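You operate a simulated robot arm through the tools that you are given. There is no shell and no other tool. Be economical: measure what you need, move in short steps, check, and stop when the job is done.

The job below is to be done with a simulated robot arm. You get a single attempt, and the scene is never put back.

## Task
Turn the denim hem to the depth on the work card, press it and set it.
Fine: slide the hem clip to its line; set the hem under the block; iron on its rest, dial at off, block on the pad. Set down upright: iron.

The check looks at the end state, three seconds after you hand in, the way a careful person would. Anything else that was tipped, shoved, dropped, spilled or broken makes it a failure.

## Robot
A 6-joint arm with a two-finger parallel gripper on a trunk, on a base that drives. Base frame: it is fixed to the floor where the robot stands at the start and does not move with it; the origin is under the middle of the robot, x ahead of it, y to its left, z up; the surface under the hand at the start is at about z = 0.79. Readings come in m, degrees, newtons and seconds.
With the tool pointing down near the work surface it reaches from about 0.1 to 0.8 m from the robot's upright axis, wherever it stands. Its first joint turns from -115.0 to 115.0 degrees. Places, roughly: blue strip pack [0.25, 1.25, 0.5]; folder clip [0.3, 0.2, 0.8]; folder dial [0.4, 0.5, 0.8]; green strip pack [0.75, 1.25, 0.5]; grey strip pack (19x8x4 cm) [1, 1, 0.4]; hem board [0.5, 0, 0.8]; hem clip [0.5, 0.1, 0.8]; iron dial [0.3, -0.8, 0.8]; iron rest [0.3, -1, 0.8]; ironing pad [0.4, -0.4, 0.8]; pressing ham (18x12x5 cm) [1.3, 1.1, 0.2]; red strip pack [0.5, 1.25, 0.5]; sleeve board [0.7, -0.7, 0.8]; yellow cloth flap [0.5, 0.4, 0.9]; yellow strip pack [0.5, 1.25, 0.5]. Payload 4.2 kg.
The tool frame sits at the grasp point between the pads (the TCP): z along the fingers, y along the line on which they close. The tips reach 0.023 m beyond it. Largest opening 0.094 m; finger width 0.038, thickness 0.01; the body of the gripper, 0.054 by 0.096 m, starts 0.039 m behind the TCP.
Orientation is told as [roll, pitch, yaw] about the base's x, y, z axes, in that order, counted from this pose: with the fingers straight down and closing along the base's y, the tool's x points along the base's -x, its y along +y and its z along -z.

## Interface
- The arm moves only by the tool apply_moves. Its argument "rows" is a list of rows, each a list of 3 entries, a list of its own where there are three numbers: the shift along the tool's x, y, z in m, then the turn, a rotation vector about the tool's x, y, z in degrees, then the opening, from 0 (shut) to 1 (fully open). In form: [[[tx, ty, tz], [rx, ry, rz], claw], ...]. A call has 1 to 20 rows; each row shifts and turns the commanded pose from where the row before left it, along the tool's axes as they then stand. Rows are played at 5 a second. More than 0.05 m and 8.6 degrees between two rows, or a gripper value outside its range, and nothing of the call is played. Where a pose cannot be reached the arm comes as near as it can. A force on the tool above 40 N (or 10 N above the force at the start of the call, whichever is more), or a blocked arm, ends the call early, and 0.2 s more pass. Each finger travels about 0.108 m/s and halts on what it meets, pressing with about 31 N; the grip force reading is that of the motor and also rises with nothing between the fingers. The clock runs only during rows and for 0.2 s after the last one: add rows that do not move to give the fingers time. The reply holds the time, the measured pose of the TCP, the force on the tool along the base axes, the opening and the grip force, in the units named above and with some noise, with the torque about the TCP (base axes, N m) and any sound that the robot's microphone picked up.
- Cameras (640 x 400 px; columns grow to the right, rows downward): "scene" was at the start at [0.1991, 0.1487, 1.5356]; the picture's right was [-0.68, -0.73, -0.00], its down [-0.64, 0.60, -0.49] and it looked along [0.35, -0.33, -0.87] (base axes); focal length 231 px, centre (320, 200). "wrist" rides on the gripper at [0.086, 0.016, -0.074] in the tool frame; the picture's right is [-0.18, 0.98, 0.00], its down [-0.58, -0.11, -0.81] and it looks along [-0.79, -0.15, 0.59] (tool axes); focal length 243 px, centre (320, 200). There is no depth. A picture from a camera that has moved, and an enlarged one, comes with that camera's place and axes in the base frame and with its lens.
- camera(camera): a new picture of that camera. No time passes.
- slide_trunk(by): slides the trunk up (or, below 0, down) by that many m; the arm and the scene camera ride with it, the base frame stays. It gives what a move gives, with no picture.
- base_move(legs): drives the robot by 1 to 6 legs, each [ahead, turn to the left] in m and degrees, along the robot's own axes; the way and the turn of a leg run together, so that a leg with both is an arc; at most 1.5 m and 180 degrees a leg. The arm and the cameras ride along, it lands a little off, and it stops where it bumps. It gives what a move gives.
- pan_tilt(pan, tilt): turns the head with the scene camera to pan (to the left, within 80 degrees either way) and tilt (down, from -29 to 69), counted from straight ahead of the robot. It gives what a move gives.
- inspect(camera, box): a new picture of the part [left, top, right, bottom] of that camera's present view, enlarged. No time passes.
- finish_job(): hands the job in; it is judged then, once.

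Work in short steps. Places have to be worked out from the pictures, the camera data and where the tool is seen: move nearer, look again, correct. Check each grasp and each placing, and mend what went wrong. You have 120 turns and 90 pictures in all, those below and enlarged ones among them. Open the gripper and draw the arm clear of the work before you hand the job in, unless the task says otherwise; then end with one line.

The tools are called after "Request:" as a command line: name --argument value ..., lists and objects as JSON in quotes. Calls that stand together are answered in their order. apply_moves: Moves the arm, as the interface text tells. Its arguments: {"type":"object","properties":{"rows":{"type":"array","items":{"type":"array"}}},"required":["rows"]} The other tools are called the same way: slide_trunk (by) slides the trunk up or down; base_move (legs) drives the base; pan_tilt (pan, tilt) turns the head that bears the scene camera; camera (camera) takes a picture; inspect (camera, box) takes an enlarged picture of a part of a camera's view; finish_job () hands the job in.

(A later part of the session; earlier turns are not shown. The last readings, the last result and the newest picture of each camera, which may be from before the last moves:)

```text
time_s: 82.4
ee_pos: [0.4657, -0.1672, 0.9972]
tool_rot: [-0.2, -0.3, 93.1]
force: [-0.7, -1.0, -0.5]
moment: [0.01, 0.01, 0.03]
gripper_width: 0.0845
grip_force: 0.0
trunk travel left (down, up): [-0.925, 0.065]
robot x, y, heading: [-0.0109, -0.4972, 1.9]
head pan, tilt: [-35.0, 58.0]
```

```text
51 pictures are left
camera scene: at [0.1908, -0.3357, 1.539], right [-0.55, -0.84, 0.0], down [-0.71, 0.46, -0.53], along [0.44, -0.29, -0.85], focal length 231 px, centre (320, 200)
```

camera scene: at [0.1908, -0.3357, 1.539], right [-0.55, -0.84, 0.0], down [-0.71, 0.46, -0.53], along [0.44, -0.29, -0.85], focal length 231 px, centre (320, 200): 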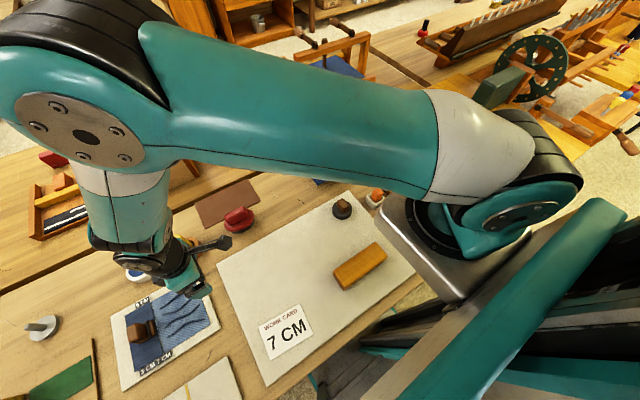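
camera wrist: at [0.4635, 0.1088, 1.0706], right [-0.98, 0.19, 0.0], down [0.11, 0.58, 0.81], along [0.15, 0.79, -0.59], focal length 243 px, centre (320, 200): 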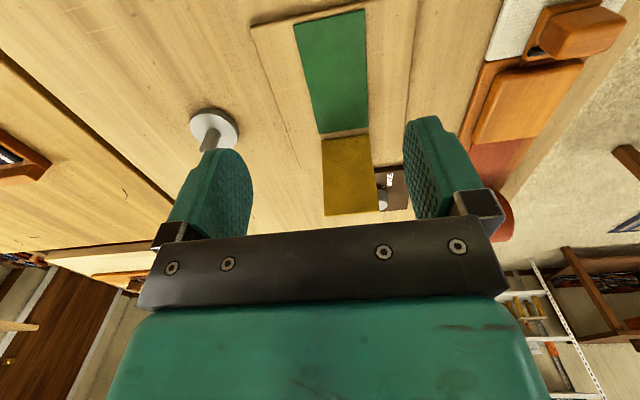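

The trunk hides the iron from the head camera, so I'll use the wrist camera. Lifting, turning the tool back to yaw 0, then moving toward the dial.

Request:
apply_moves --rows '[[[0, 0, -0.05], [0, 0, 0], 0.9], [[0, 0, -0.05], [0, 0, 0], 0.9], [[0, 0, 0], [0, 0, 8.5], 0.9], [[0, 0, 0], [0, 0, 8.5], 0.9], [[0, 0, 0], [0, 0, 8.5], 0.9], [[0, 0, 0], [0, 0, 8.5], 0.9], [[0, 0, 0], [0, 0, 8.5], 0.9], [[0, 0, 0], [0, 0, 8.5], 0.9], [[0, 0, 0], [0, 0, 8.5], 0.9], [[0, 0, 0], [0, 0, 8.5], 0.9], [[0, 0, 0], [0, 0, 8.5], 0.9], [[0, 0, 0], [0, 0, 8.5], 0.9], [[0, 0, 0], [0, 0, 8.1], 0.9]]'

Request:
apply_moves --rows '[[[0.008, -0.048, 0], [0, 0, 0], 0.9], [[0.008, -0.048, 0], [0, 0, 0], 0.9], [[0.008, -0.048, 0], [0, 0, 0], 0.9], [[0.008, -0.048, 0], [0, 0, 0], 0.9], [[0.008, -0.048, 0], [0, 0, 0], 0.9], [[0.008, -0.048, 0], [0, 0, 0], 0.9], [[0.008, -0.048, 0], [0, 0, 0], 0.9], [[0.008, -0.048, 0], [0, 0, 0], 0.9], [[0.008, -0.048, 0], [0, 0, 0], 0.9], [[0.008, -0.048, 0], [0, 0, 0], 0.9], [[0.008, -0.048, 0], [0, 0, 0], 0.9], [[0.008, -0.048, 0], [0, 0, 0], 0.9], [[0.02, -0.03, 0], [0, 0, 0], 0.9], [[0.03, -0.03, 0], [0, 0, 0], 0.9], [[0.03, 0, 0], [0, 0, 0], 0.9]]'

Request:
camera --camera "wrist"

```text
time_s: 85.2
ee_pos: [0.4661, -0.1677, 1.0961]
tool_rot: [0.3, 0.0, -0.2]
force: [-0.4, 0.3, -0.4]
moment: [-0.03, 0.03, 0.02]
gripper_width: 0.0846
grip_force: 0.1
trunk travel left (down, up): [-0.925, 0.065]
robot x, y, heading: [-0.0112, -0.4953, 1.9]
head pan, tilt: [-35.0, 58.0]
```

```text
time_s: 88.4
ee_pos: [0.3737, -0.7836, 1.068]
tool_rot: [0.3, 0.1, 0.1]
force: [-0.4, 0.7, -0.4]
moment: [-0.02, 0.02, -0.02]
gripper_width: 0.0843
grip_force: 0.0
out of reach, approached as far as the arm can: row 6, 7, 8, 9, 10, 15
trunk travel left (down, up): [-0.925, 0.065]
robot x, y, heading: [-0.0149, -0.5003, 2.0]
head pan, tilt: [-35.0, 58.0]
```

```text
50 pictures are left
camera wrist: at [0.2872, -0.7692, 1.1419], right [0.18, 0.98, 0.0], down [0.58, -0.11, 0.81], along [0.79, -0.15, -0.59], focal length 243 px, centre (320, 200)
```

wrist: 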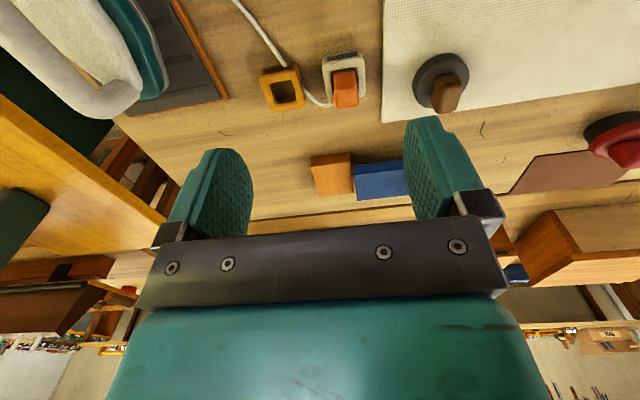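

At this height the arm can't come close in. I'll turn to yaw -90 (camera then looks toward the dial and iron) and lower to about 0.97.

Request:
apply_moves --rows '[[[0, 0, 0], [0, 0, 8.5], 0.9], [[0, 0, 0], [0, 0, 8.5], 0.9], [[0, 0, 0], [0, 0, 8.5], 0.9], [[0, 0, 0], [0, 0, 8.5], 0.9], [[0, 0, 0], [0, 0, 8.5], 0.9], [[0, 0, 0], [0, 0, 8.5], 0.9], [[0, 0, 0], [0, 0, 8.5], 0.9], [[0, 0, 0], [0, 0, 8.5], 0.9], [[0, 0, 0], [0, 0, 8.5], 0.9], [[0, 0, 0], [0, 0, 8.5], 0.9], [[0, 0, 0], [0, 0, 5], 0.9], [[0, 0, 0.05], [0, 0, 0], 0.9], [[0, 0, 0.05], [0, 0, 0], 0.9]]'

Request:
camera --camera "wrist"

```text
time_s: 91.2
ee_pos: [0.3724, -0.7839, 0.9657]
tool_rot: [0.1, 0.2, -90.1]
force: [-0.9, -0.1, 0.0]
moment: [-0.01, -0.04, -0.02]
gripper_width: 0.0846
grip_force: 0.1
trunk travel left (down, up): [-0.925, 0.065]
robot x, y, heading: [-0.0125, -0.4941, 1.8]
head pan, tilt: [-35.0, 58.0]
```

```text
49 pictures are left
camera wrist: at [0.389, -0.6983, 1.0406], right [0.98, -0.19, 0.0], down [-0.11, -0.58, 0.8], along [-0.15, -0.79, -0.59], focal length 243 px, centre (320, 200)
```

wrist: 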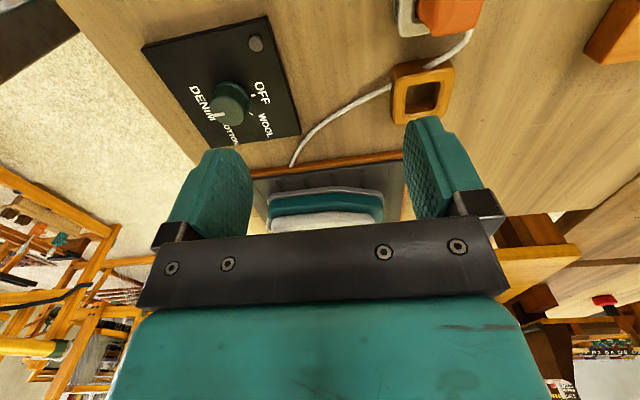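

Request:
inspect --camera "wrist" --box '[130, 10, 322, 150]'

```text
2.86 times, centred on (226, 80) of wrist
camera zoom: at [0.389, -0.6983, 1.0406], right [0.98, -0.19, 0.0], down [-0.11, -0.58, 0.8], along [-0.15, -0.79, -0.59], focal length 693 px, centre (589, 543)
```

zoom: 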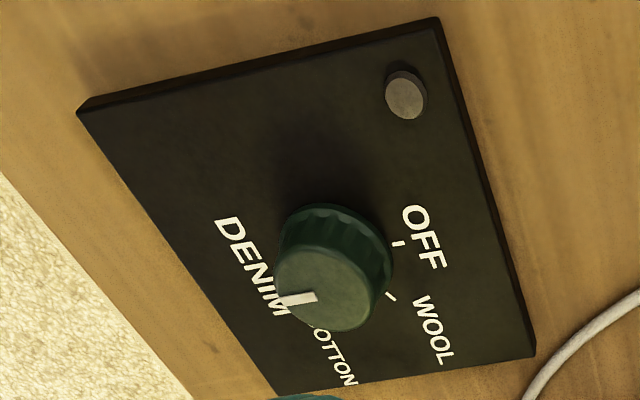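

The dial already points to DENIM, but the lamp is dark. I'll check the plug in the IRON socket.

Request:
inspect --camera "wrist" --box '[370, 0, 520, 130]'

```text
3.08 times, centred on (445, 65) of wrist
camera zoom: at [0.389, -0.6983, 1.0406], right [0.98, -0.19, 0.0], down [-0.11, -0.58, 0.8], along [-0.15, -0.79, -0.59], focal length 746 px, centre (-65, 615)
```

zoom: 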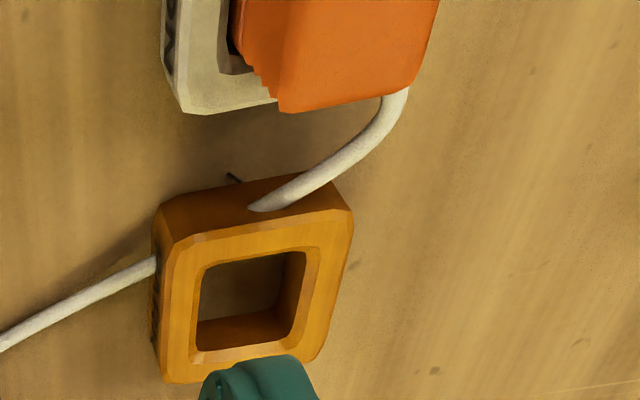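

The plug is seated in IRON, with the cord running to the iron, so I take the iron as powered at DENIM. Now I'll move closer for a side view of the iron's handle.

Request:
apply_moves --rows '[[[-0.04, -0.02, 0.01], [0, 0, 0], 1], [[-0.03, -0.02, 0.01], [0, 0, 0], 1], [[0, 0, 0], [0, 0, 0], 1]]'

Request:
camera --camera "wrist"

```text
time_s: 92.0
ee_pos: [0.3338, -0.8528, 0.9429]
tool_rot: [0.0, 0.3, -90.0]
force: [-0.3, 0.4, 0.4]
moment: [0.01, 0.01, -0.05]
gripper_width: 0.0938
grip_force: 0.0
trunk travel left (down, up): [-0.925, 0.065]
robot x, y, heading: [-0.0128, -0.499, 1.9]
head pan, tilt: [-35.0, 58.0]
```

```text
46 pictures are left
camera wrist: at [0.3507, -0.7685, 1.0189], right [0.98, -0.18, 0.0], down [-0.11, -0.59, 0.8], along [-0.15, -0.79, -0.6], focal length 243 px, centre (320, 200)
```

wrist: 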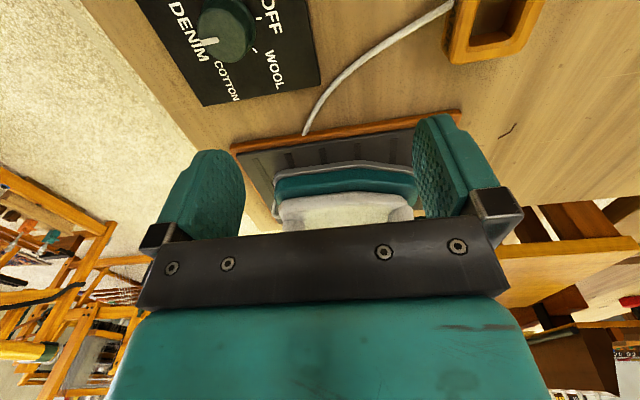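

The gripper plate hides the handle from here. From the earlier scene view I estimate the handle centre at (0.34,-1.04, z≈0.89), lying along x. I'll raise, turn to yaw 0 and hover over it.

Request:
apply_moves --rows '[[[0.02, 0, -0.04], [0, 0, 0], 1], [[0, 0, -0.04], [0, 0, 0], 1], [[0, 0, 0], [0, 0, -8.5], 1], [[0, 0, 0], [0, 0, -8.5], 1], [[0, 0, 0], [0, 0, -8.5], 1], [[0, 0, 0], [0, 0, -8.5], 1], [[0, 0, 0], [0, 0, -8.5], 1], [[0, 0, 0], [0, 0, -8.5], 1], [[0, 0, 0], [0, 0, -8.5], 1], [[0, 0, 0], [0, 0, -8.5], 1], [[0, 0, 0], [0, 0, -8.5], 1], [[0, 0, 0], [0, 0, -8.5], 1], [[0, 0, 0], [0, 0, -5], 1], [[0, -0.049, 0], [0, 0, 0], 1], [[0, -0.049, 0], [0, 0, 0], 1], [[0, -0.049, 0], [0, 0, 0], 1], [[-0.008, -0.045, 0], [0, 0, 0], 1], [[0, 0, 0], [0, 0, 0], 1]]'

Request:
camera --camera "wrist"

```text
time_s: 95.8
ee_pos: [0.3401, -1.0268, 1.0263]
tool_rot: [0.3, 0.0, 0.0]
force: [-0.3, -0.7, 0.1]
moment: [0.02, -0.02, -0.01]
gripper_width: 0.0937
grip_force: 0.1
trunk travel left (down, up): [-0.925, 0.065]
robot x, y, heading: [-0.0108, -0.495, 1.8]
head pan, tilt: [-35.0, 58.0]
```

```text
45 pictures are left
camera wrist: at [0.2544, -1.0128, 1.1004], right [0.18, 0.98, 0.0], down [0.58, -0.11, 0.81], along [0.79, -0.15, -0.59], focal length 243 px, centre (320, 200)
```

wrist: 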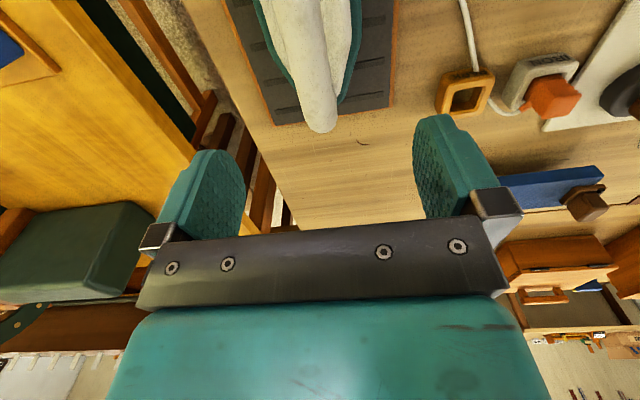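

The handle lies along x at y≈-1.037, centred near x≈0.34. Shifting 1 cm and lowering to 0.93 for another look.

Request:
apply_moves --rows '[[[0, -0.01, 0.03], [0, 0, 0], 1], [[0, 0, 0.035], [0, 0, 0], 1], [[0, 0, 0.031], [0, 0, 0], 1], [[0, 0, 0], [0, 0, 0], 1]]'

Request:
camera --camera "wrist"

```text
time_s: 96.8
ee_pos: [0.3404, -1.036, 0.9277]
tool_rot: [0.3, 0.0, 0.0]
force: [0.0, -0.2, -0.3]
moment: [0.01, -0.02, 0.0]
gripper_width: 0.0939
grip_force: 0.0
trunk travel left (down, up): [-0.925, 0.065]
robot x, y, heading: [-0.0147, -0.5009, 2.0]
head pan, tilt: [-35.0, 58.0]
```

```text
44 pictures are left
camera wrist: at [0.2545, -1.0217, 1.0028], right [0.18, 0.98, 0.0], down [0.58, -0.11, 0.81], along [0.79, -0.15, -0.59], focal length 243 px, centre (320, 200)
```

wrist: 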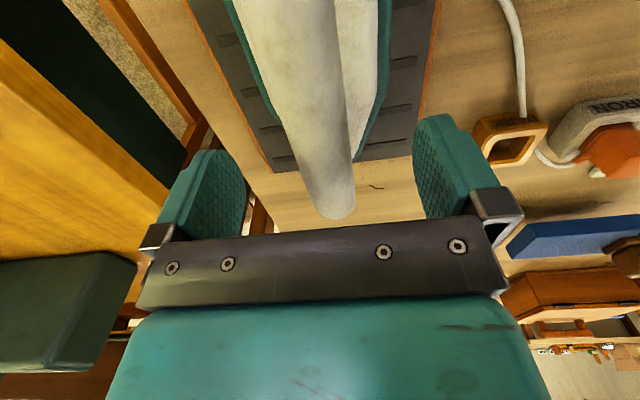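

The handle is ~3.6 cm wide with its top near z≈0.905. Lowering to z≈0.89 and closing.

Request:
apply_moves --rows '[[[0, -0.003, 0.015], [0, 0, 0], 1], [[0, 0, 0.012], [0, 0, 0], 1], [[0, 0, 0.01], [0, 0, 0], 1], [[0, 0, 0], [0, 0, 0], 1], [[0, 0, 0], [0, 0, 0], 0.6], [[0, 0, 0], [0, 0, 0], 0.3], [[0, 0, 0], [0, 0, 0], 0.2], [[0, 0, 0], [0, 0, 0], 0.2]]'

Request:
camera --camera "wrist"

```text
time_s: 98.6
ee_pos: [0.3406, -1.0377, 0.8923]
tool_rot: [0.4, 0.0, 0.0]
force: [0.5, 2.0, 0.7]
moment: [-0.16, -0.01, -0.01]
gripper_width: 0.03
grip_force: 30.8
trunk travel left (down, up): [-0.925, 0.065]
robot x, y, heading: [-0.009, -0.4985, 1.4]
head pan, tilt: [-35.0, 58.0]
```

```text
43 pictures are left
camera wrist: at [0.2547, -1.0225, 0.9663], right [0.18, 0.98, 0.01], down [0.58, -0.11, 0.81], along [0.79, -0.15, -0.59], focal length 243 px, centre (320, 200)
```

wrist: 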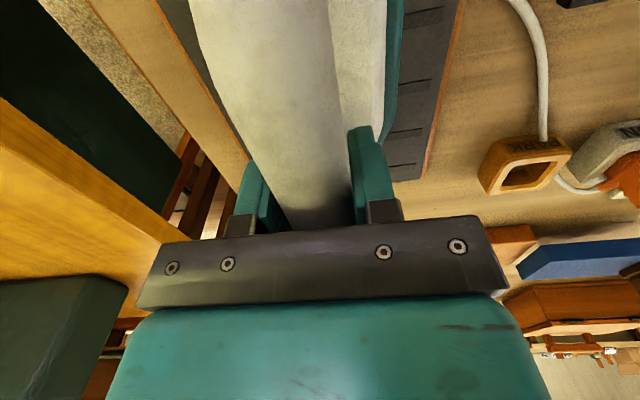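

The handle is gripped at 3.0 cm. The release pose to remember is (0.3406,-1.0377,0.892) at yaw 0. Lifting 8 cm to test.

Request:
apply_moves --rows '[[[0, 0, -0.01], [0, 0, 0], 0.15], [[0, 0, -0.02], [0, 0, 0], 0.15], [[0, 0, -0.03], [0, 0, 0], 0.15], [[0, 0, -0.03], [0, 0, 0], 0.15], [[0, 0, 0], [0, 0, 0], 0.15]]'

Request:
camera --camera "wrist"

```text
time_s: 99.8
ee_pos: [0.3402, -1.0367, 0.98]
tool_rot: [0.4, 0.0, 0.1]
force: [-0.8, -0.6, -9.1]
moment: [-0.01, -0.11, 0.01]
gripper_width: 0.03
grip_force: 30.9
trunk travel left (down, up): [-0.925, 0.065]
robot x, y, heading: [-0.0095, -0.4965, 1.9]
head pan, tilt: [-35.0, 58.0]
```

```text
42 pictures are left
camera wrist: at [0.2536, -1.0227, 1.055], right [0.18, 0.98, 0.01], down [0.58, -0.11, 0.81], along [0.79, -0.15, -0.59], focal length 243 px, centre (320, 200)
```

wrist: 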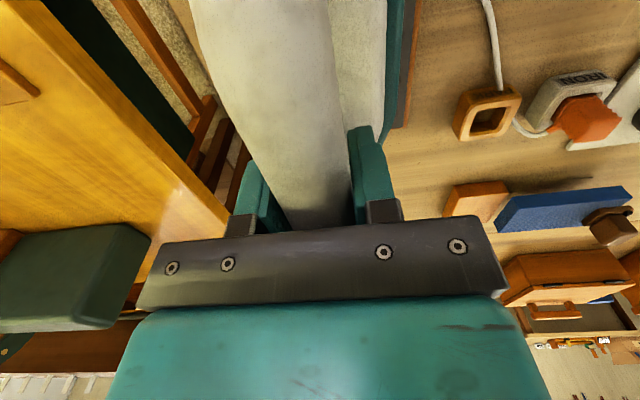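

Holding level, weight about 0.9 kg. I'll carry it at TCP z≈1.0 along x≈0.48 toward the hem, stopping over the cloth just right of the clip.

Request:
apply_moves --rows '[[[-0.04, 0, -0.02], [0, 0, 0], 0.15], [[-0.03, 0.035, 0], [0, 0, 0], 0.15], [[-0.03, 0.035, 0], [0, 0, 0], 0.15], [[-0.02, 0.042, 0], [0, 0, 0], 0.15], [[-0.02, 0.042, 0], [0, 0, 0], 0.15], [[0, 0.048, 0], [0, 0, 0], 0.15], [[0, 0.048, 0], [0, 0, 0], 0.15], [[0, 0.048, 0], [0, 0, 0], 0.15], [[0, 0.048, 0], [0, 0, 0], 0.15], [[0, 0.048, 0], [0, 0, 0], 0.15], [[0, 0.048, 0], [0, 0, 0], 0.15], [[0, 0.048, 0], [0, 0, 0], 0.15], [[0, 0.048, 0], [0, 0, 0], 0.15], [[0, 0.048, 0], [0, 0, 0], 0.15], [[0, 0.048, 0], [0, 0, 0], 0.15], [[0, 0.048, 0], [0, 0, 0], 0.15], [[0, 0.048, 0], [0, 0, 0], 0.15]]'

Request:
pan_tilt --pan 25 --tilt 58

Request:
camera --camera "scene"

```text
time_s: 103.4
ee_pos: [0.4841, -0.309, 1.0037]
tool_rot: [0.1, 0.1, -0.1]
force: [0.1, -0.1, -7.8]
moment: [0.02, -0.08, 0.0]
gripper_width: 0.0297
grip_force: 30.8
trunk travel left (down, up): [-0.925, 0.065]
robot x, y, heading: [-0.0113, -0.4963, 1.8]
head pan, tilt: [-35.0, 58.0]
```

```text
time_s: 104.7
ee_pos: [0.4836, -0.3081, 1.0036]
tool_rot: [0.1, -0.1, 0.0]
force: [0.6, -1.0, -7.7]
moment: [0.0, -0.06, 0.02]
gripper_width: 0.03
grip_force: 30.9
trunk travel left (down, up): [-0.925, 0.065]
robot x, y, heading: [-0.0107, -0.4955, 1.9]
head pan, tilt: [25.0, 58.0]
```

```text
41 pictures are left
camera scene: at [0.1948, -0.2669, 1.5389], right [0.45, -0.89, 0.0], down [-0.76, -0.38, -0.53], along [0.47, 0.24, -0.85], focal length 231 px, centre (320, 200)
```

scene: 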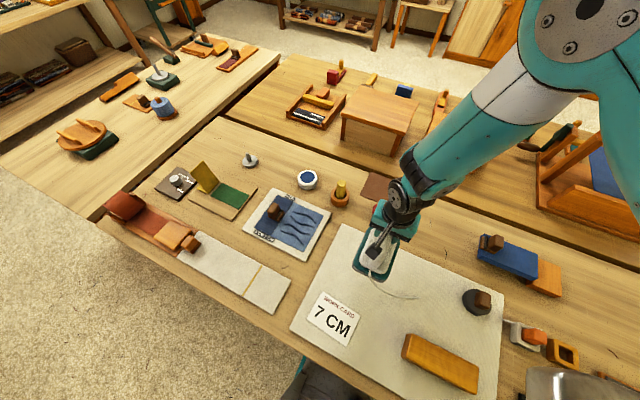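

All is clear. I'll continue to y≈-0.03 and take a look before lowering.

Request:
apply_moves --rows '[[[0, 0.047, 0], [0, 0, 0], 0.15], [[0, 0.047, 0], [0, 0, 0], 0.15], [[0, 0.047, 0], [0, 0, 0], 0.15], [[0, 0.047, 0], [0, 0, 0], 0.15], [[0, 0.047, 0], [0, 0, 0], 0.15], [[0, 0.045, 0], [0, 0, 0], 0.15], [[0, 0, 0.04], [0, 0, 0], 0.15], [[0, 0, 0.02], [0, 0, 0], 0.15], [[0, 0, 0], [0, 0, 0], 0.15]]'

Request:
inspect --camera "scene" --box '[220, 160, 380, 280]'

Request:
camera --camera "wrist"

```text
time_s: 106.7
ee_pos: [0.4826, -0.0302, 0.9449]
tool_rot: [0.2, 0.0, 0.1]
force: [1.1, -0.2, -8.9]
moment: [-0.03, -0.08, 0.01]
gripper_width: 0.0299
grip_force: 30.7
trunk travel left (down, up): [-0.925, 0.065]
robot x, y, heading: [-0.0128, -0.4982, 2.2]
head pan, tilt: [25.0, 58.0]
```

```text
3.33 times, centred on (300, 220) of scene
camera zoom: at [0.1948, -0.2666, 1.5388], right [0.45, -0.89, 0.0], down [-0.76, -0.38, -0.53], along [0.47, 0.24, -0.85], focal length 769 px, centre (387, 133)
```

zoom: 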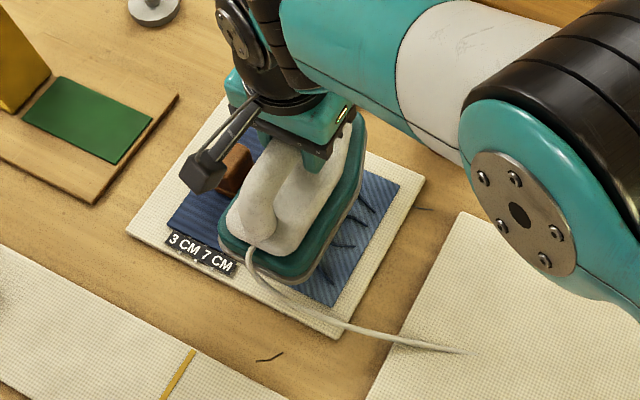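

```text
39 pictures are left
camera wrist: at [0.3962, -0.0162, 1.0195], right [0.18, 0.98, 0.0], down [0.58, -0.11, 0.81], along [0.79, -0.15, -0.59], focal length 243 px, centre (320, 200)
```

wrist: 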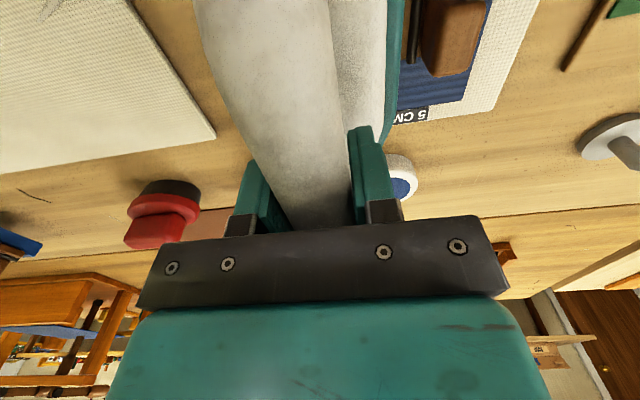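

The sole edge is about 1.3 cm clear of the clip. I'll shift 6 mm toward the fold and lower onto the wrinkles until the force changes.

Request:
apply_moves --rows '[[[0, 0.006, 0.015], [0, 0, 0], 0.15], [[0, 0, 0.015], [0, 0, 0], 0.15], [[0, 0, 0.012], [0, 0, 0], 0.15], [[0, 0, 0.004], [0, 0, 0], 0.15], [[0, 0, 0.004], [0, 0, 0], 0.15], [[0, 0, 0.003], [0, 0, 0], 0.15], [[0, 0, 0], [0, 0, 0], 0.15]]'

Request:
inspect --camera "scene" --box '[220, 160, 380, 280]'

```text
time_s: 108.3
ee_pos: [0.4792, -0.0309, 0.8993]
tool_rot: [0.1, -0.1, -0.1]
force: [0.8, -0.2, -9.3]
moment: [-0.01, -0.05, -0.03]
gripper_width: 0.0301
grip_force: 30.2
out of reach, approached as far as the arm can: row 3, 6
trunk travel left (down, up): [-0.925, 0.065]
robot x, y, heading: [-0.0108, -0.4934, 2.0]
head pan, tilt: [25.0, 58.0]
```

```text
3.33 times, centred on (300, 220) of scene
camera zoom: at [0.1948, -0.2666, 1.5388], right [0.45, -0.89, 0.0], down [-0.76, -0.38, -0.53], along [0.47, 0.24, -0.85], focal length 769 px, centre (387, 133)
```

zoom: 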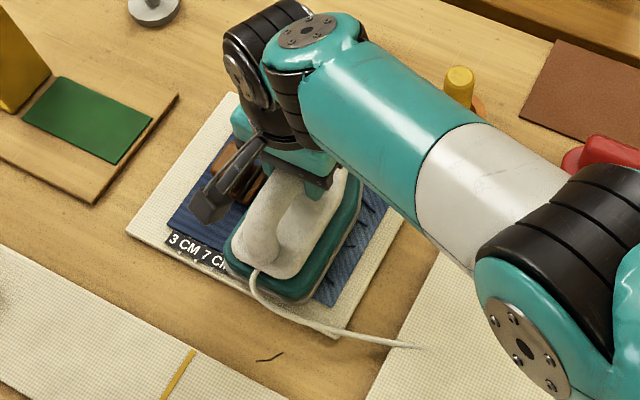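

The arm is at its reach limit just above the cloth. Lowering the trunk should give more horizontal reach, so I'll raise the hand 8 cm and bring the trunk down by the same amount.

Request:
apply_moves --rows '[[[0, 0, -0.04], [0, 0, 0], 0.15], [[0, 0, -0.04], [0, 0, 0], 0.15], [[0, 0, 0], [0, 0, 0], 0.15]]'

Request:
slide_trunk --by -0.07

Request:
camera --camera "scene"

```text
time_s: 109.1
ee_pos: [0.4879, -0.0121, 0.9723]
tool_rot: [0.1, 0.0, 0.0]
force: [0.2, -0.2, -8.1]
moment: [0.01, -0.12, 0.02]
gripper_width: 0.03
grip_force: 31.0
out of reach, approached as far as the arm can: row 1, 2
trunk travel left (down, up): [-0.925, 0.065]
robot x, y, heading: [-0.0123, -0.497, 2.0]
head pan, tilt: [25.0, 58.0]
```

```text
time_s: 110.2
ee_pos: [0.4891, -0.0104, 0.9025]
tool_rot: [0.4, -0.1, 0.0]
force: [-0.1, 1.7, -3.7]
moment: [0.35, -0.14, 0.04]
gripper_width: 0.0298
grip_force: 30.9
trunk travel left (down, up): [-0.855, 0.135]
robot x, y, heading: [-0.0084, -0.4954, 2.1]
head pan, tilt: [25.0, 58.0]
```

```text
37 pictures are left
camera scene: at [0.1946, -0.2667, 1.4689], right [0.45, -0.89, 0.0], down [-0.76, -0.38, -0.53], along [0.47, 0.24, -0.85], focal length 231 px, centre (320, 200)
```

scene: 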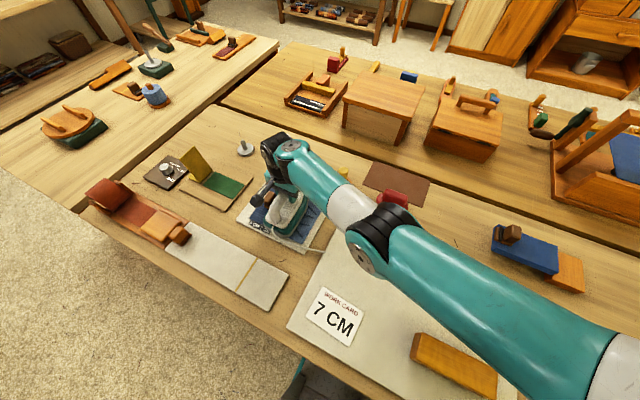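

The hand drifted toward the clip (y≈-0.01) and there is light contact. I'll lift, move away in -y, and check the clip.

Request:
apply_moves --rows '[[[0, 0, -0.02], [0, 0, 0], 0.15], [[0, 0, -0.02], [0, 0, 0], 0.15], [[0, -0.03, -0.01], [0, 0, 0], 0.15], [[0, 0, 0], [0, 0, 0], 0.15]]'

Request:
inspect --camera "scene" --box '[220, 160, 360, 270]'

Request:
inspect --camera "wrist" --box '[320, 0, 560, 150]'

```text
time_s: 111.2
ee_pos: [0.5025, -0.0048, 0.9421]
tool_rot: [0.1, 0.0, 0.1]
force: [-0.3, 0.0, -7.4]
moment: [0.0, -0.09, -0.03]
gripper_width: 0.0299
grip_force: 31.1
out of reach, approached as far as the arm can: row 1, 2, 3
trunk travel left (down, up): [-0.855, 0.135]
robot x, y, heading: [-0.0072, -0.4941, 1.7]
head pan, tilt: [25.0, 58.0]
```

```text
3.64 times, centred on (290, 215) of scene
camera zoom: at [0.1946, -0.2667, 1.4689], right [0.45, -0.89, 0.0], down [-0.76, -0.38, -0.53], along [0.47, 0.24, -0.85], focal length 839 px, centre (429, 146)
```

zoom: 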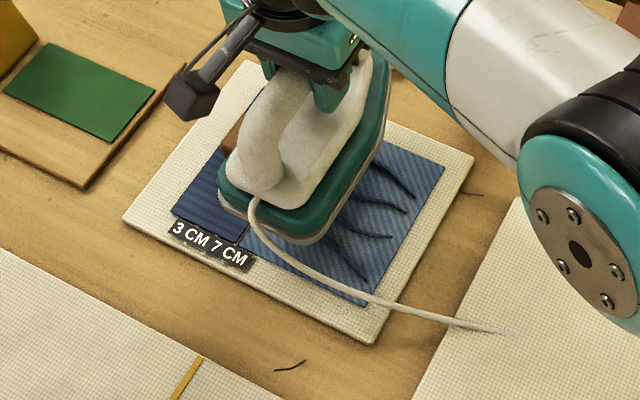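

```text
2.67 times, centred on (440, 75) of wrist
camera zoom: at [0.4171, 0.0099, 1.0165], right [0.18, 0.98, 0.0], down [0.58, -0.11, 0.81], along [0.79, -0.15, -0.59], focal length 647 px, centre (0, 533)
```

zoom: 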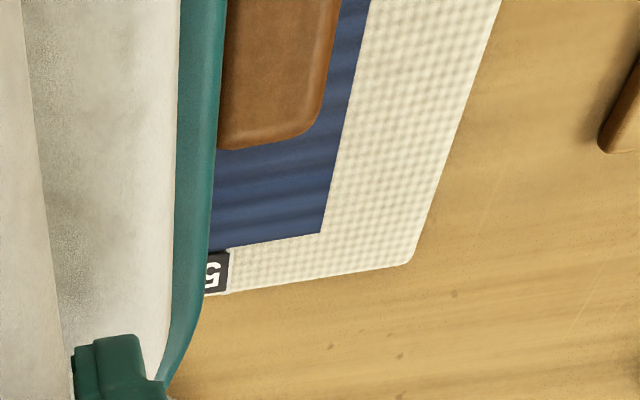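

The arm's axis evidently sits to the robot's right, so the hem is too far from here. I'll lift, pull back in -y to a comfortable pose, then drive about 0.2 m left with the iron held.

Request:
apply_moves --rows '[[[0, -0.04, 0], [0, 0, 0], 0.15], [[0, -0.04, 0], [0, 0, 0], 0.15], [[0, -0.04, 0], [0, 0, 0], 0.15], [[0, -0.04, 0], [0, 0, 0], 0.15], [[0, 0, -0.04], [0, 0, 0], 0.15], [[0, 0, -0.03], [0, 0, 0], 0.15], [[0, 0, 0], [0, 0, 0], 0.15]]'

Request:
inspect --camera "scene" --box '[220, 160, 360, 270]'

```text
time_s: 112.8
ee_pos: [0.4927, -0.1922, 1.0179]
tool_rot: [0.3, -0.1, 0.0]
force: [0.6, 0.9, -8.6]
moment: [-0.01, -0.1, -0.04]
gripper_width: 0.0302
grip_force: 30.7
trunk travel left (down, up): [-0.855, 0.135]
robot x, y, heading: [-0.0114, -0.4982, 2.2]
head pan, tilt: [25.0, 58.0]
```

```text
3.64 times, centred on (290, 215) of scene
camera zoom: at [0.1948, -0.2668, 1.4689], right [0.45, -0.89, 0.0], down [-0.76, -0.38, -0.53], along [0.47, 0.24, -0.85], focal length 839 px, centre (429, 146)
```

zoom: 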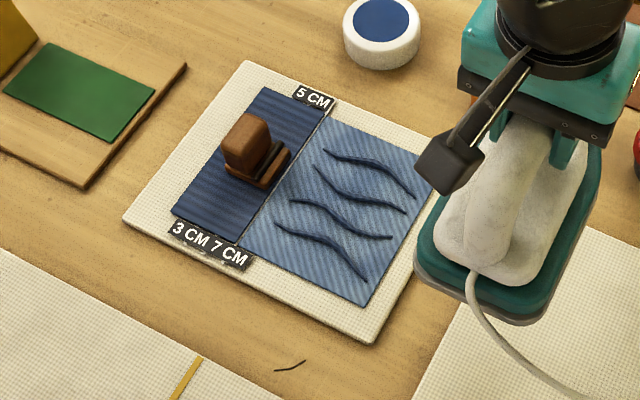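

Clip and fold are undisturbed. Driving the base 0.2 m left with the iron held high.

Request:
base_move --legs '[[-0.28, 0], [0, 88], [0.2, 0], [0, -90], [0.28, 0]]'

Request:
camera --camera "wrist"

```text
time_s: 125.0
ee_pos: [0.5181, -0.0469, 1.0183]
tool_rot: [0.2, 0.0, -3.7]
force: [-1.0, 0.3, -8.0]
moment: [0.01, -0.06, 0.0]
gripper_width: 0.0299
grip_force: 31.1
trunk travel left (down, up): [-0.855, 0.135]
robot x, y, heading: [-0.0025, -0.3136, -1.1]
head pan, tilt: [25.0, 58.0]
```

```text
33 pictures are left
camera wrist: at [0.4341, -0.0266, 1.0929], right [0.25, 0.97, 0.0], down [0.57, -0.15, 0.81], along [0.78, -0.2, -0.59], focal length 243 px, centre (320, 200)
```

wrist: 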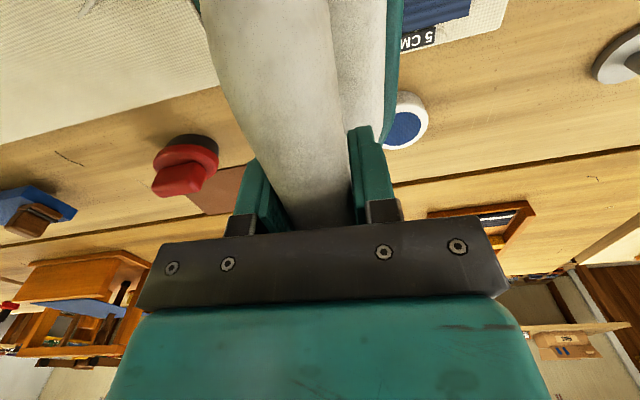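

Base at y≈-0.31. I'll straighten yaw, position at (0.482,-0.027) and lower slowly onto the cloth.

Request:
apply_moves --rows '[[[0, 0, 0], [0, 0, -3.7], 0.15], [[0.036, 0.018, 0], [0, 0, 0], 0.15], [[0, 0, 0.045], [0, 0, 0], 0.15], [[0, 0, 0.045], [0, 0, 0], 0.15], [[0, 0, 0], [0, 0, 0], 0.15]]'

Request:
apply_moves --rows '[[[0, 0, 0.015], [0, 0, 0], 0.15], [[0, 0, 0.012], [0, 0, 0], 0.15], [[0, 0, 0.005], [0, 0, 0], 0.15], [[0, 0, 0.004], [0, 0, 0], 0.15], [[0, 0, 0], [0, 0, 0], 0.15]]'

Request:
camera --camera "wrist"

```text
time_s: 126.2
ee_pos: [0.4818, -0.0289, 0.9313]
tool_rot: [0.1, 0.0, 0.0]
force: [-0.9, -0.4, -8.3]
moment: [0.02, -0.05, 0.01]
gripper_width: 0.0297
grip_force: 30.8
trunk travel left (down, up): [-0.855, 0.135]
robot x, y, heading: [-0.0034, -0.3184, -1.5]
head pan, tilt: [25.0, 58.0]
```

```text
time_s: 127.4
ee_pos: [0.4833, -0.0266, 0.8917]
tool_rot: [0.2, 0.0, 0.0]
force: [0.9, -0.1, -9.0]
moment: [0.0, -0.03, -0.01]
gripper_width: 0.0299
grip_force: 31.3
trunk travel left (down, up): [-0.855, 0.135]
robot x, y, heading: [0.0009, -0.3189, -1.7]
head pan, tilt: [25.0, 58.0]
```

```text
32 pictures are left
camera wrist: at [0.3966, -0.0135, 0.967], right [0.18, 0.98, 0.0], down [0.58, -0.11, 0.81], along [0.79, -0.15, -0.59], focal length 243 px, centre (320, 200)
```

wrist: 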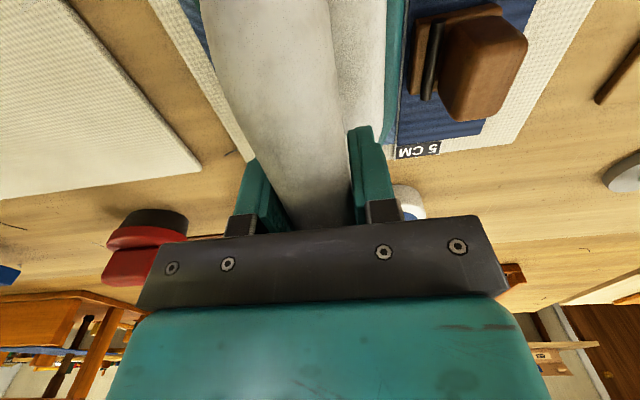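

Nearly down with the sole just beside the clip. Lowering in millimetre steps to contact and a light press.

Request:
apply_moves --rows '[[[0, 0, 0.002], [0, 0, 0], 0.15], [[0, 0, 0.002], [0, 0, 0], 0.15], [[0, 0, 0.002], [0, 0, 0], 0.15], [[0, 0, 0.002], [0, 0, 0], 0.15], [[0, 0, 0], [0, 0, 0], 0.15]]'

```text
time_s: 128.6
ee_pos: [0.4828, -0.0273, 0.8855]
tool_rot: [0.3, 0.0, 0.0]
force: [-4.1, -1.5, 21.0]
moment: [-0.68, 0.2, -0.09]
gripper_width: 0.03
grip_force: 31.0
trunk travel left (down, up): [-0.855, 0.135]
robot x, y, heading: [-0.002, -0.3174, -1.8]
head pan, tilt: [25.0, 58.0]
```

Contact made, pressing at roughly 20–30 N. Holding with a small glide along the fold for about 2.5 s, then looking.

Request:
apply_moves --rows '[[[0, 0, 0], [0, 0, 0], 0.15], [[0.005, 0, 0], [0, 0, 0], 0.15], [[0.005, 0, 0], [0, 0, 0], 0.15], [[0, 0, 0], [0, 0, 0], 0.15], [[-0.005, 0, 0], [0, 0, 0], 0.15], [[-0.005, 0, 0], [0, 0, 0], 0.15], [[0, 0, 0], [0, 0, 0], 0.15], [[0, 0, 0], [0, 0, 0], 0.15], [[0, 0, 0], [0, 0, 0], 0.15], [[0, 0, 0], [0, 0, 0], 0.15]]'

Request:
inspect --camera "scene" --box '[270, 190, 430, 310]'

```text
time_s: 130.8
ee_pos: [0.4831, -0.029, 0.8846]
tool_rot: [0.2, 0.0, -0.1]
force: [-5.4, 2.1, 4.1]
moment: [-0.26, 0.5, -0.17]
gripper_width: 0.03
grip_force: 30.8
trunk travel left (down, up): [-0.855, 0.135]
robot x, y, heading: [-0.0001, -0.3206, -1.9]
head pan, tilt: [25.0, 58.0]
```

```text
3.33 times, centred on (350, 250) of scene
camera zoom: at [0.2172, -0.1005, 1.4688], right [0.4, -0.92, 0.0], down [-0.78, -0.34, -0.53], along [0.49, 0.21, -0.85], focal length 769 px, centre (220, 33)
```

zoom: 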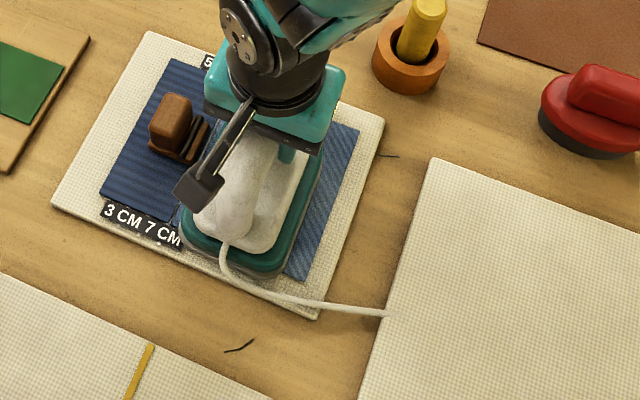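

The wrinkle ends to the right of the iron have vanished. Lifting and shifting aside to check.

Request:
apply_moves --rows '[[[0, 0, -0.02], [0, 0, 0], 0.15], [[0, 0, -0.045], [0, 0, 0], 0.15], [[0, 0, -0.045], [0, 0, 0], 0.15], [[0, -0.048, 0], [0, 0, 0], 0.15], [[0, -0.048, 0], [0, 0, 0], 0.15], [[0, -0.048, 0], [0, 0, 0], 0.15], [[0, 0, 0], [0, 0, 0], 0.15]]'

Request:
inspect --camera "scene" --box '[260, 190, 400, 300]'

```text
time_s: 132.4
ee_pos: [0.4851, -0.1734, 0.9943]
tool_rot: [0.1, 0.1, 0.0]
force: [0.1, -0.6, -8.3]
moment: [0.01, -0.05, 0.03]
gripper_width: 0.0301
grip_force: 31.1
trunk travel left (down, up): [-0.855, 0.135]
robot x, y, heading: [-0.0025, -0.3188, -1.7]
head pan, tilt: [25.0, 58.0]
```

```text
3.64 times, centred on (330, 245) of scene
camera zoom: at [0.2176, -0.1004, 1.4689], right [0.4, -0.92, 0.0], down [-0.78, -0.34, -0.53], along [0.49, 0.21, -0.85], focal length 839 px, centre (284, 36)
```

zoom: 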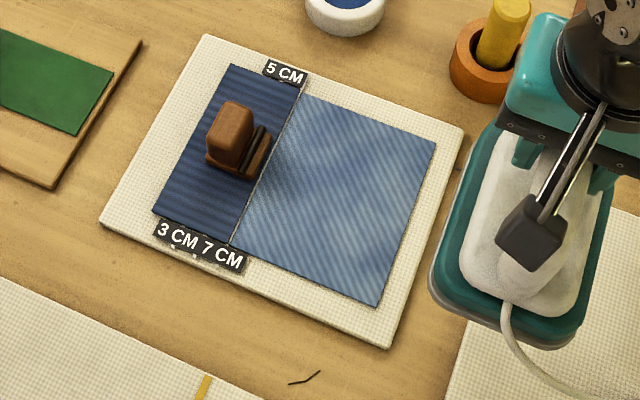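

Wrinkles are gone and the fold is crisp, with the clip undisturbed. Carrying the iron straight back to its rest.

Request:
apply_moves --rows '[[[-0.009, -0.048, 0], [0, 0, 0], 0.15], [[-0.009, -0.048, 0], [0, 0, 0], 0.15], [[-0.009, -0.048, 0], [0, 0, 0], 0.15], [[-0.008, -0.048, 0], [0, 0, 0], 0.15], [[0, -0.048, 0], [0, 0, 0], 0.15], [[0, -0.048, 0], [0, 0, 0], 0.15], [[0, -0.048, 0], [0, 0, 0], 0.15], [[0, -0.048, 0], [0, 0, 0], 0.15], [[0, -0.048, 0], [0, 0, 0], 0.15], [[0, -0.048, 0], [0, 0, 0], 0.15], [[0, -0.048, 0], [0, 0, 0], 0.15], [[0, -0.048, 0], [0, 0, 0], 0.15], [[0.02, -0.043, 0], [0, 0, 0], 0.15], [[0.02, -0.043, 0], [0, 0, 0], 0.15], [[0.02, -0.043, 0], [0, 0, 0], 0.15], [[0.02, -0.043, 0], [0, 0, 0], 0.15], [[0.025, -0.029, 0], [0, 0, 0], 0.15], [[0.025, -0.029, 0], [0, 0, 0], 0.15], [[0.025, -0.029, 0], [0, 0, 0], 0.15], [[0.025, -0.028, 0], [0, 0, 0], 0.15]]'

Request:
camera --camera "wrist"

```text
time_s: 136.6
ee_pos: [0.3391, -1.0359, 0.9907]
tool_rot: [0.2, 0.0, 0.0]
force: [0.4, 1.0, -6.8]
moment: [0.01, -0.04, 0.01]
gripper_width: 0.03
grip_force: 30.7
trunk travel left (down, up): [-0.855, 0.135]
robot x, y, heading: [-0.0045, -0.3193, -1.6]
head pan, tilt: [25.0, 58.0]
```

```text
29 pictures are left
camera wrist: at [0.2523, -1.0209, 1.0659], right [0.18, 0.98, 0.0], down [0.58, -0.11, 0.81], along [0.79, -0.14, -0.59], focal length 243 px, centre (320, 200)
```

wrist: 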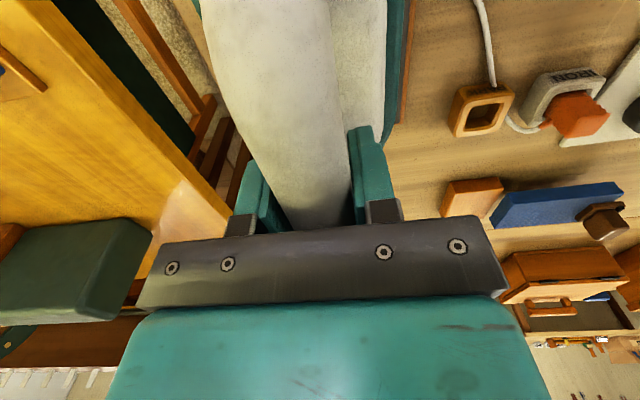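

The view matches the one just after lift-off, so the iron is over its rest. Lowering to the original height with small final steps.

Request:
apply_moves --rows '[[[0, 0, 0.04], [0, 0, 0], 0.15], [[0, 0, 0.03], [0, 0, 0], 0.15], [[0, 0, 0.02], [0, 0, 0], 0.15], [[0, 0, 0.005], [0, 0, 0], 0.15], [[0, 0, 0.003], [0, 0, 0], 0.15], [[0, 0, 0.002], [0, 0, 0], 0.15], [[0, 0, 0], [0, 0, 0], 0.15]]'

```text
time_s: 138.2
ee_pos: [0.3392, -1.036, 0.8921]
tool_rot: [0.1, -0.2, 0.0]
force: [-1.1, 2.5, 10.1]
moment: [0.13, -0.12, 0.05]
gripper_width: 0.0297
grip_force: 31.4
trunk travel left (down, up): [-0.855, 0.135]
robot x, y, heading: [0.001, -0.3179, -1.8]
head pan, tilt: [25.0, 58.0]
```

The iron rests on its stand (force now pushes up). Opening and lifting straight up.

Request:
apply_moves --rows '[[[0, 0, 0], [0, 0, 0], 0.4], [[0, 0, 0], [0, 0, 0], 0.7], [[0, 0, 0], [0, 0, 0], 0.9], [[0, 0, 0], [0, 0, 0], 0.9], [[0, 0, -0.03], [0, 0, 0], 0.9], [[0, 0, -0.04], [0, 0, 0], 0.9], [[0, 0, -0.04], [0, 0, 0], 0.9]]'

Request:
camera --camera "wrist"

```text
time_s: 139.8
ee_pos: [0.3379, -1.0371, 1.0014]
tool_rot: [0.4, 0.1, 0.0]
force: [0.2, 0.8, -1.2]
moment: [0.01, 0.01, -0.02]
gripper_width: 0.0845
grip_force: 0.1
trunk travel left (down, up): [-0.855, 0.135]
robot x, y, heading: [0.0003, -0.315, -1.7]
head pan, tilt: [25.0, 58.0]
```

```text
28 pictures are left
camera wrist: at [0.2517, -1.0224, 1.0752], right [0.18, 0.98, 0.01], down [0.58, -0.11, 0.81], along [0.79, -0.14, -0.59], focal length 243 px, centre (320, 200)
```

wrist: 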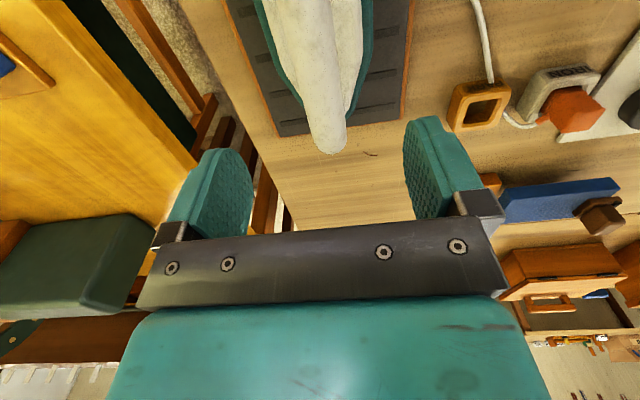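

The iron is back on its rest. Next the block at about (0.30,-0.556), long along y. I'll turn to yaw -90 (closing along x) and move over toward it.

Request:
apply_moves --rows '[[[0, 0.04, 0], [0, 0, 0], 1], [[0, 0.04, 0], [0, 0, 0], 1], [[0, 0, 0], [0, 0, 8.5], 1], [[0, 0, 0], [0, 0, 8.5], 1], [[0, 0, 0], [0, 0, 8.5], 1], [[0, 0, 0], [0, 0, 8.5], 1], [[0, 0, 0], [0, 0, 8.5], 1], [[0, 0, 0], [0, 0, 8.5], 1], [[0, 0, 0], [0, 0, 8.5], 1], [[0, 0, 0], [0, 0, 8.5], 1], [[0, 0, 0], [0, 0, 8.5], 1], [[0, 0, 0], [0, 0, 8.5], 1], [[0, 0, 0], [0, 0, 5], 1], [[0.048, 0, 0], [0, 0, 0], 1], [[0.048, 0, 0], [0, 0, 0], 1], [[0.045, 0, 0.02], [0, 0, 0], 1], [[0.045, 0, 0.02], [0, 0, 0], 1], [[0.045, 0, 0.02], [0, 0, 0], 1], [[0.045, 0, 0], [0, 0, 0], 1], [[0.045, 0, 0], [0, 0, 0], 1]]'

Request:
camera --camera "wrist"

```text
time_s: 144.0
ee_pos: [0.3389, -0.6337, 0.9422]
tool_rot: [0.2, 0.1, -90.0]
force: [-0.7, -0.7, 0.6]
moment: [0.0, 0.01, -0.04]
gripper_width: 0.0941
grip_force: 0.1
trunk travel left (down, up): [-0.855, 0.135]
robot x, y, heading: [-0.0059, -0.3164, -1.4]
head pan, tilt: [25.0, 58.0]
```

```text
27 pictures are left
camera wrist: at [0.3551, -0.5489, 1.017], right [0.98, -0.18, 0.0], down [-0.11, -0.58, 0.8], along [-0.15, -0.79, -0.59], focal length 243 px, centre (320, 200)
```

wrist: 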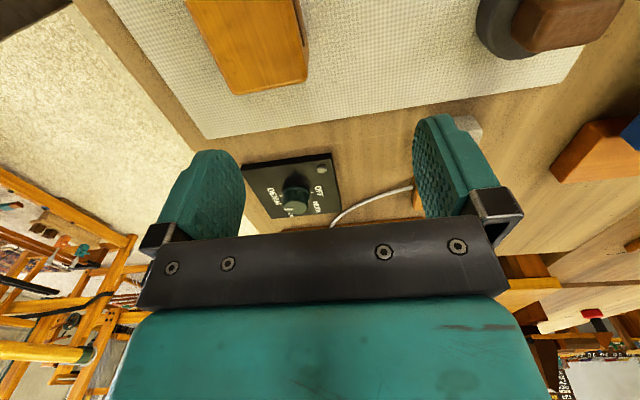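

The block's -y end is at y≈-0.635 and x spans 0.271–0.328, aligned with y. Moving above its centre (0.30,-0.555) at z 0.90.

Request:
apply_moves --rows '[[[0.04, -0.02, 0], [0, 0, 0], 1], [[0.038, -0.019, 0], [0, 0, 0], 1], [[0, 0, 0.02], [0, 0, 0], 1], [[0, 0, 0.02], [0, 0, 0], 1], [[0, 0, 0], [0, 0, 0], 1]]'

Request:
camera --camera "wrist"

```text
time_s: 145.2
ee_pos: [0.32, -0.5923, 0.8674]
tool_rot: [0.1, 0.2, -90.0]
force: [0.1, -0.3, -0.4]
moment: [0.03, 0.03, 0.03]
gripper_width: 0.0938
grip_force: 0.0
out of reach, approached as far as the arm can: row 1, 2
trunk travel left (down, up): [-0.855, 0.135]
robot x, y, heading: [-0.0026, -0.3158, -1.5]
head pan, tilt: [25.0, 58.0]
```

```text
26 pictures are left
camera wrist: at [0.336, -0.5085, 0.9425], right [0.98, -0.18, 0.0], down [-0.11, -0.58, 0.8], along [-0.15, -0.79, -0.59], focal length 243 px, centre (320, 200)
```

wrist: 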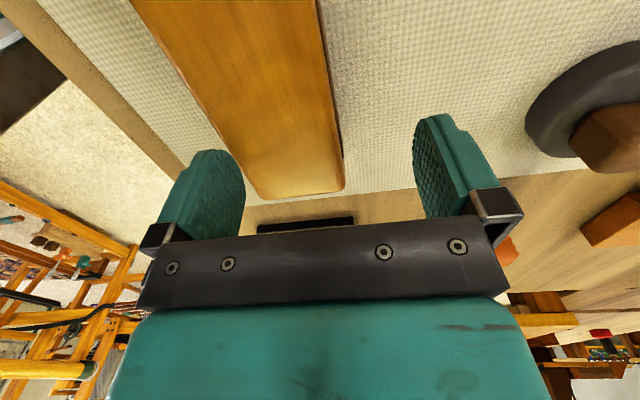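

Close-in reach is limited when high. Here, just above block height, I'll try nudging to the block's centre.

Request:
apply_moves --rows '[[[0, -0.02, 0], [0, 0, 0], 1], [[0.02, 0, 0], [0, 0, 0], 1], [[0.016, 0, 0], [0, 0, 0], 1], [[0, 0, 0], [0, 0, 0], 1]]'

```text
time_s: 146.2
ee_pos: [0.2992, -0.5573, 0.8699]
tool_rot: [-0.1, 0.2, -90.1]
force: [0.7, 0.4, 0.6]
moment: [-0.02, 0.0, 0.03]
gripper_width: 0.0942
grip_force: 0.0
trunk travel left (down, up): [-0.855, 0.135]
robot x, y, heading: [-0.0079, -0.3184, -1.7]
head pan, tilt: [25.0, 58.0]
```

At the block's centre. Descending 3.7 cm and closing on it.

Request:
apply_moves --rows '[[[0, 0, 0.012], [0, 0, 0], 1], [[0, 0, 0.012], [0, 0, 0], 1], [[0, 0, 0.012], [0, 0, 0], 1], [[0, 0, 0], [0, 0, 0], 0.7], [[0, 0, 0], [0, 0, 0], 0.5], [[0, 0, 0], [0, 0, 0], 0.45], [[0, 0, 0], [0, 0, 0], 0.4], [[0, 0, 0], [0, 0, 0], 0.4]]'

Request:
camera --camera "wrist"

```text
time_s: 148.0
ee_pos: [0.2998, -0.5572, 0.8322]
tool_rot: [0.0, 0.1, -90.0]
force: [-0.6, 1.3, -0.4]
moment: [0.15, 0.15, 0.0]
gripper_width: 0.0619
grip_force: 30.9
trunk travel left (down, up): [-0.855, 0.135]
robot x, y, heading: [-0.0077, -0.3179, -1.6]
head pan, tilt: [25.0, 58.0]
```

```text
25 pictures are left
camera wrist: at [0.3166, -0.4725, 0.9069], right [0.98, -0.18, 0.0], down [-0.11, -0.58, 0.8], along [-0.15, -0.79, -0.59], focal length 243 px, centre (320, 200)
```

wrist: 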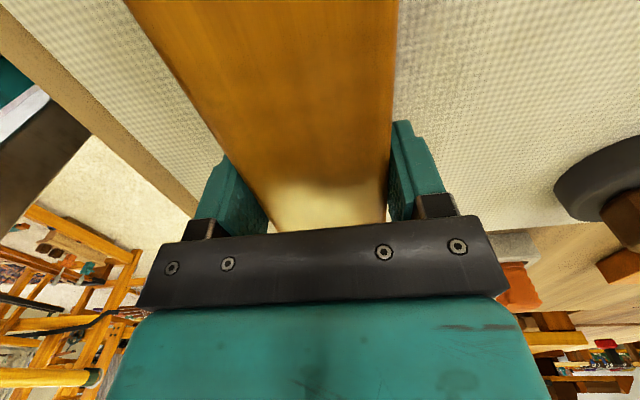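

Gripped at 6.2 cm (pad pose TCP z 0.832). Lifting slightly, moving outward in x while rising, then toward the hem.

Request:
apply_moves --rows '[[[0, 0, -0.015], [0, 0, 0], 0.35], [[0, 0, -0.015], [0, 0, 0], 0.35], [[0, 0.03, -0.015], [0, 0, 0], 0.35], [[0, 0.045, 0], [0, 0, 0], 0.35], [[0, 0.04, -0.02], [0, 0, 0], 0.35], [[0, 0.04, -0.02], [0, 0, 0], 0.35], [[0.048, 0, 0], [0, 0, 0], 0.35], [[0.048, 0, 0], [0, 0, 0], 0.35], [[0.048, 0, 0], [0, 0, 0], 0.35], [[0.048, 0, 0], [0, 0, 0], 0.35], [[0.048, 0, 0], [0, 0, 0], 0.35], [[0.048, 0, 0], [0, 0, 0], 0.35], [[0.048, 0, 0], [0, 0, 0], 0.35], [[0, 0, 0], [0, 0, 0], 0.35]]'

Request:
camera --camera "scene"

```text
time_s: 151.0
ee_pos: [0.4547, -0.2205, 0.9157]
tool_rot: [-0.1, 0.2, -90.1]
force: [-0.1, -0.9, -3.6]
moment: [0.01, -0.01, 0.01]
gripper_width: 0.0616
grip_force: 31.0
trunk travel left (down, up): [-0.855, 0.135]
robot x, y, heading: [-0.0029, -0.3219, -1.6]
head pan, tilt: [25.0, 58.0]
```

```text
24 pictures are left
camera scene: at [0.2175, -0.1005, 1.4689], right [0.4, -0.92, 0.0], down [-0.78, -0.34, -0.53], along [0.49, 0.21, -0.85], focal length 231 px, centre (320, 200)
```

scene: 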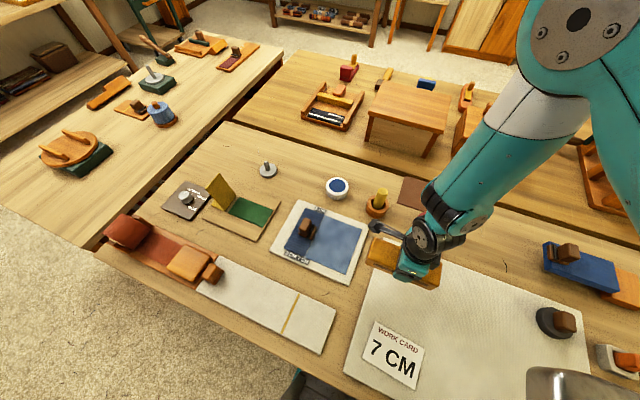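

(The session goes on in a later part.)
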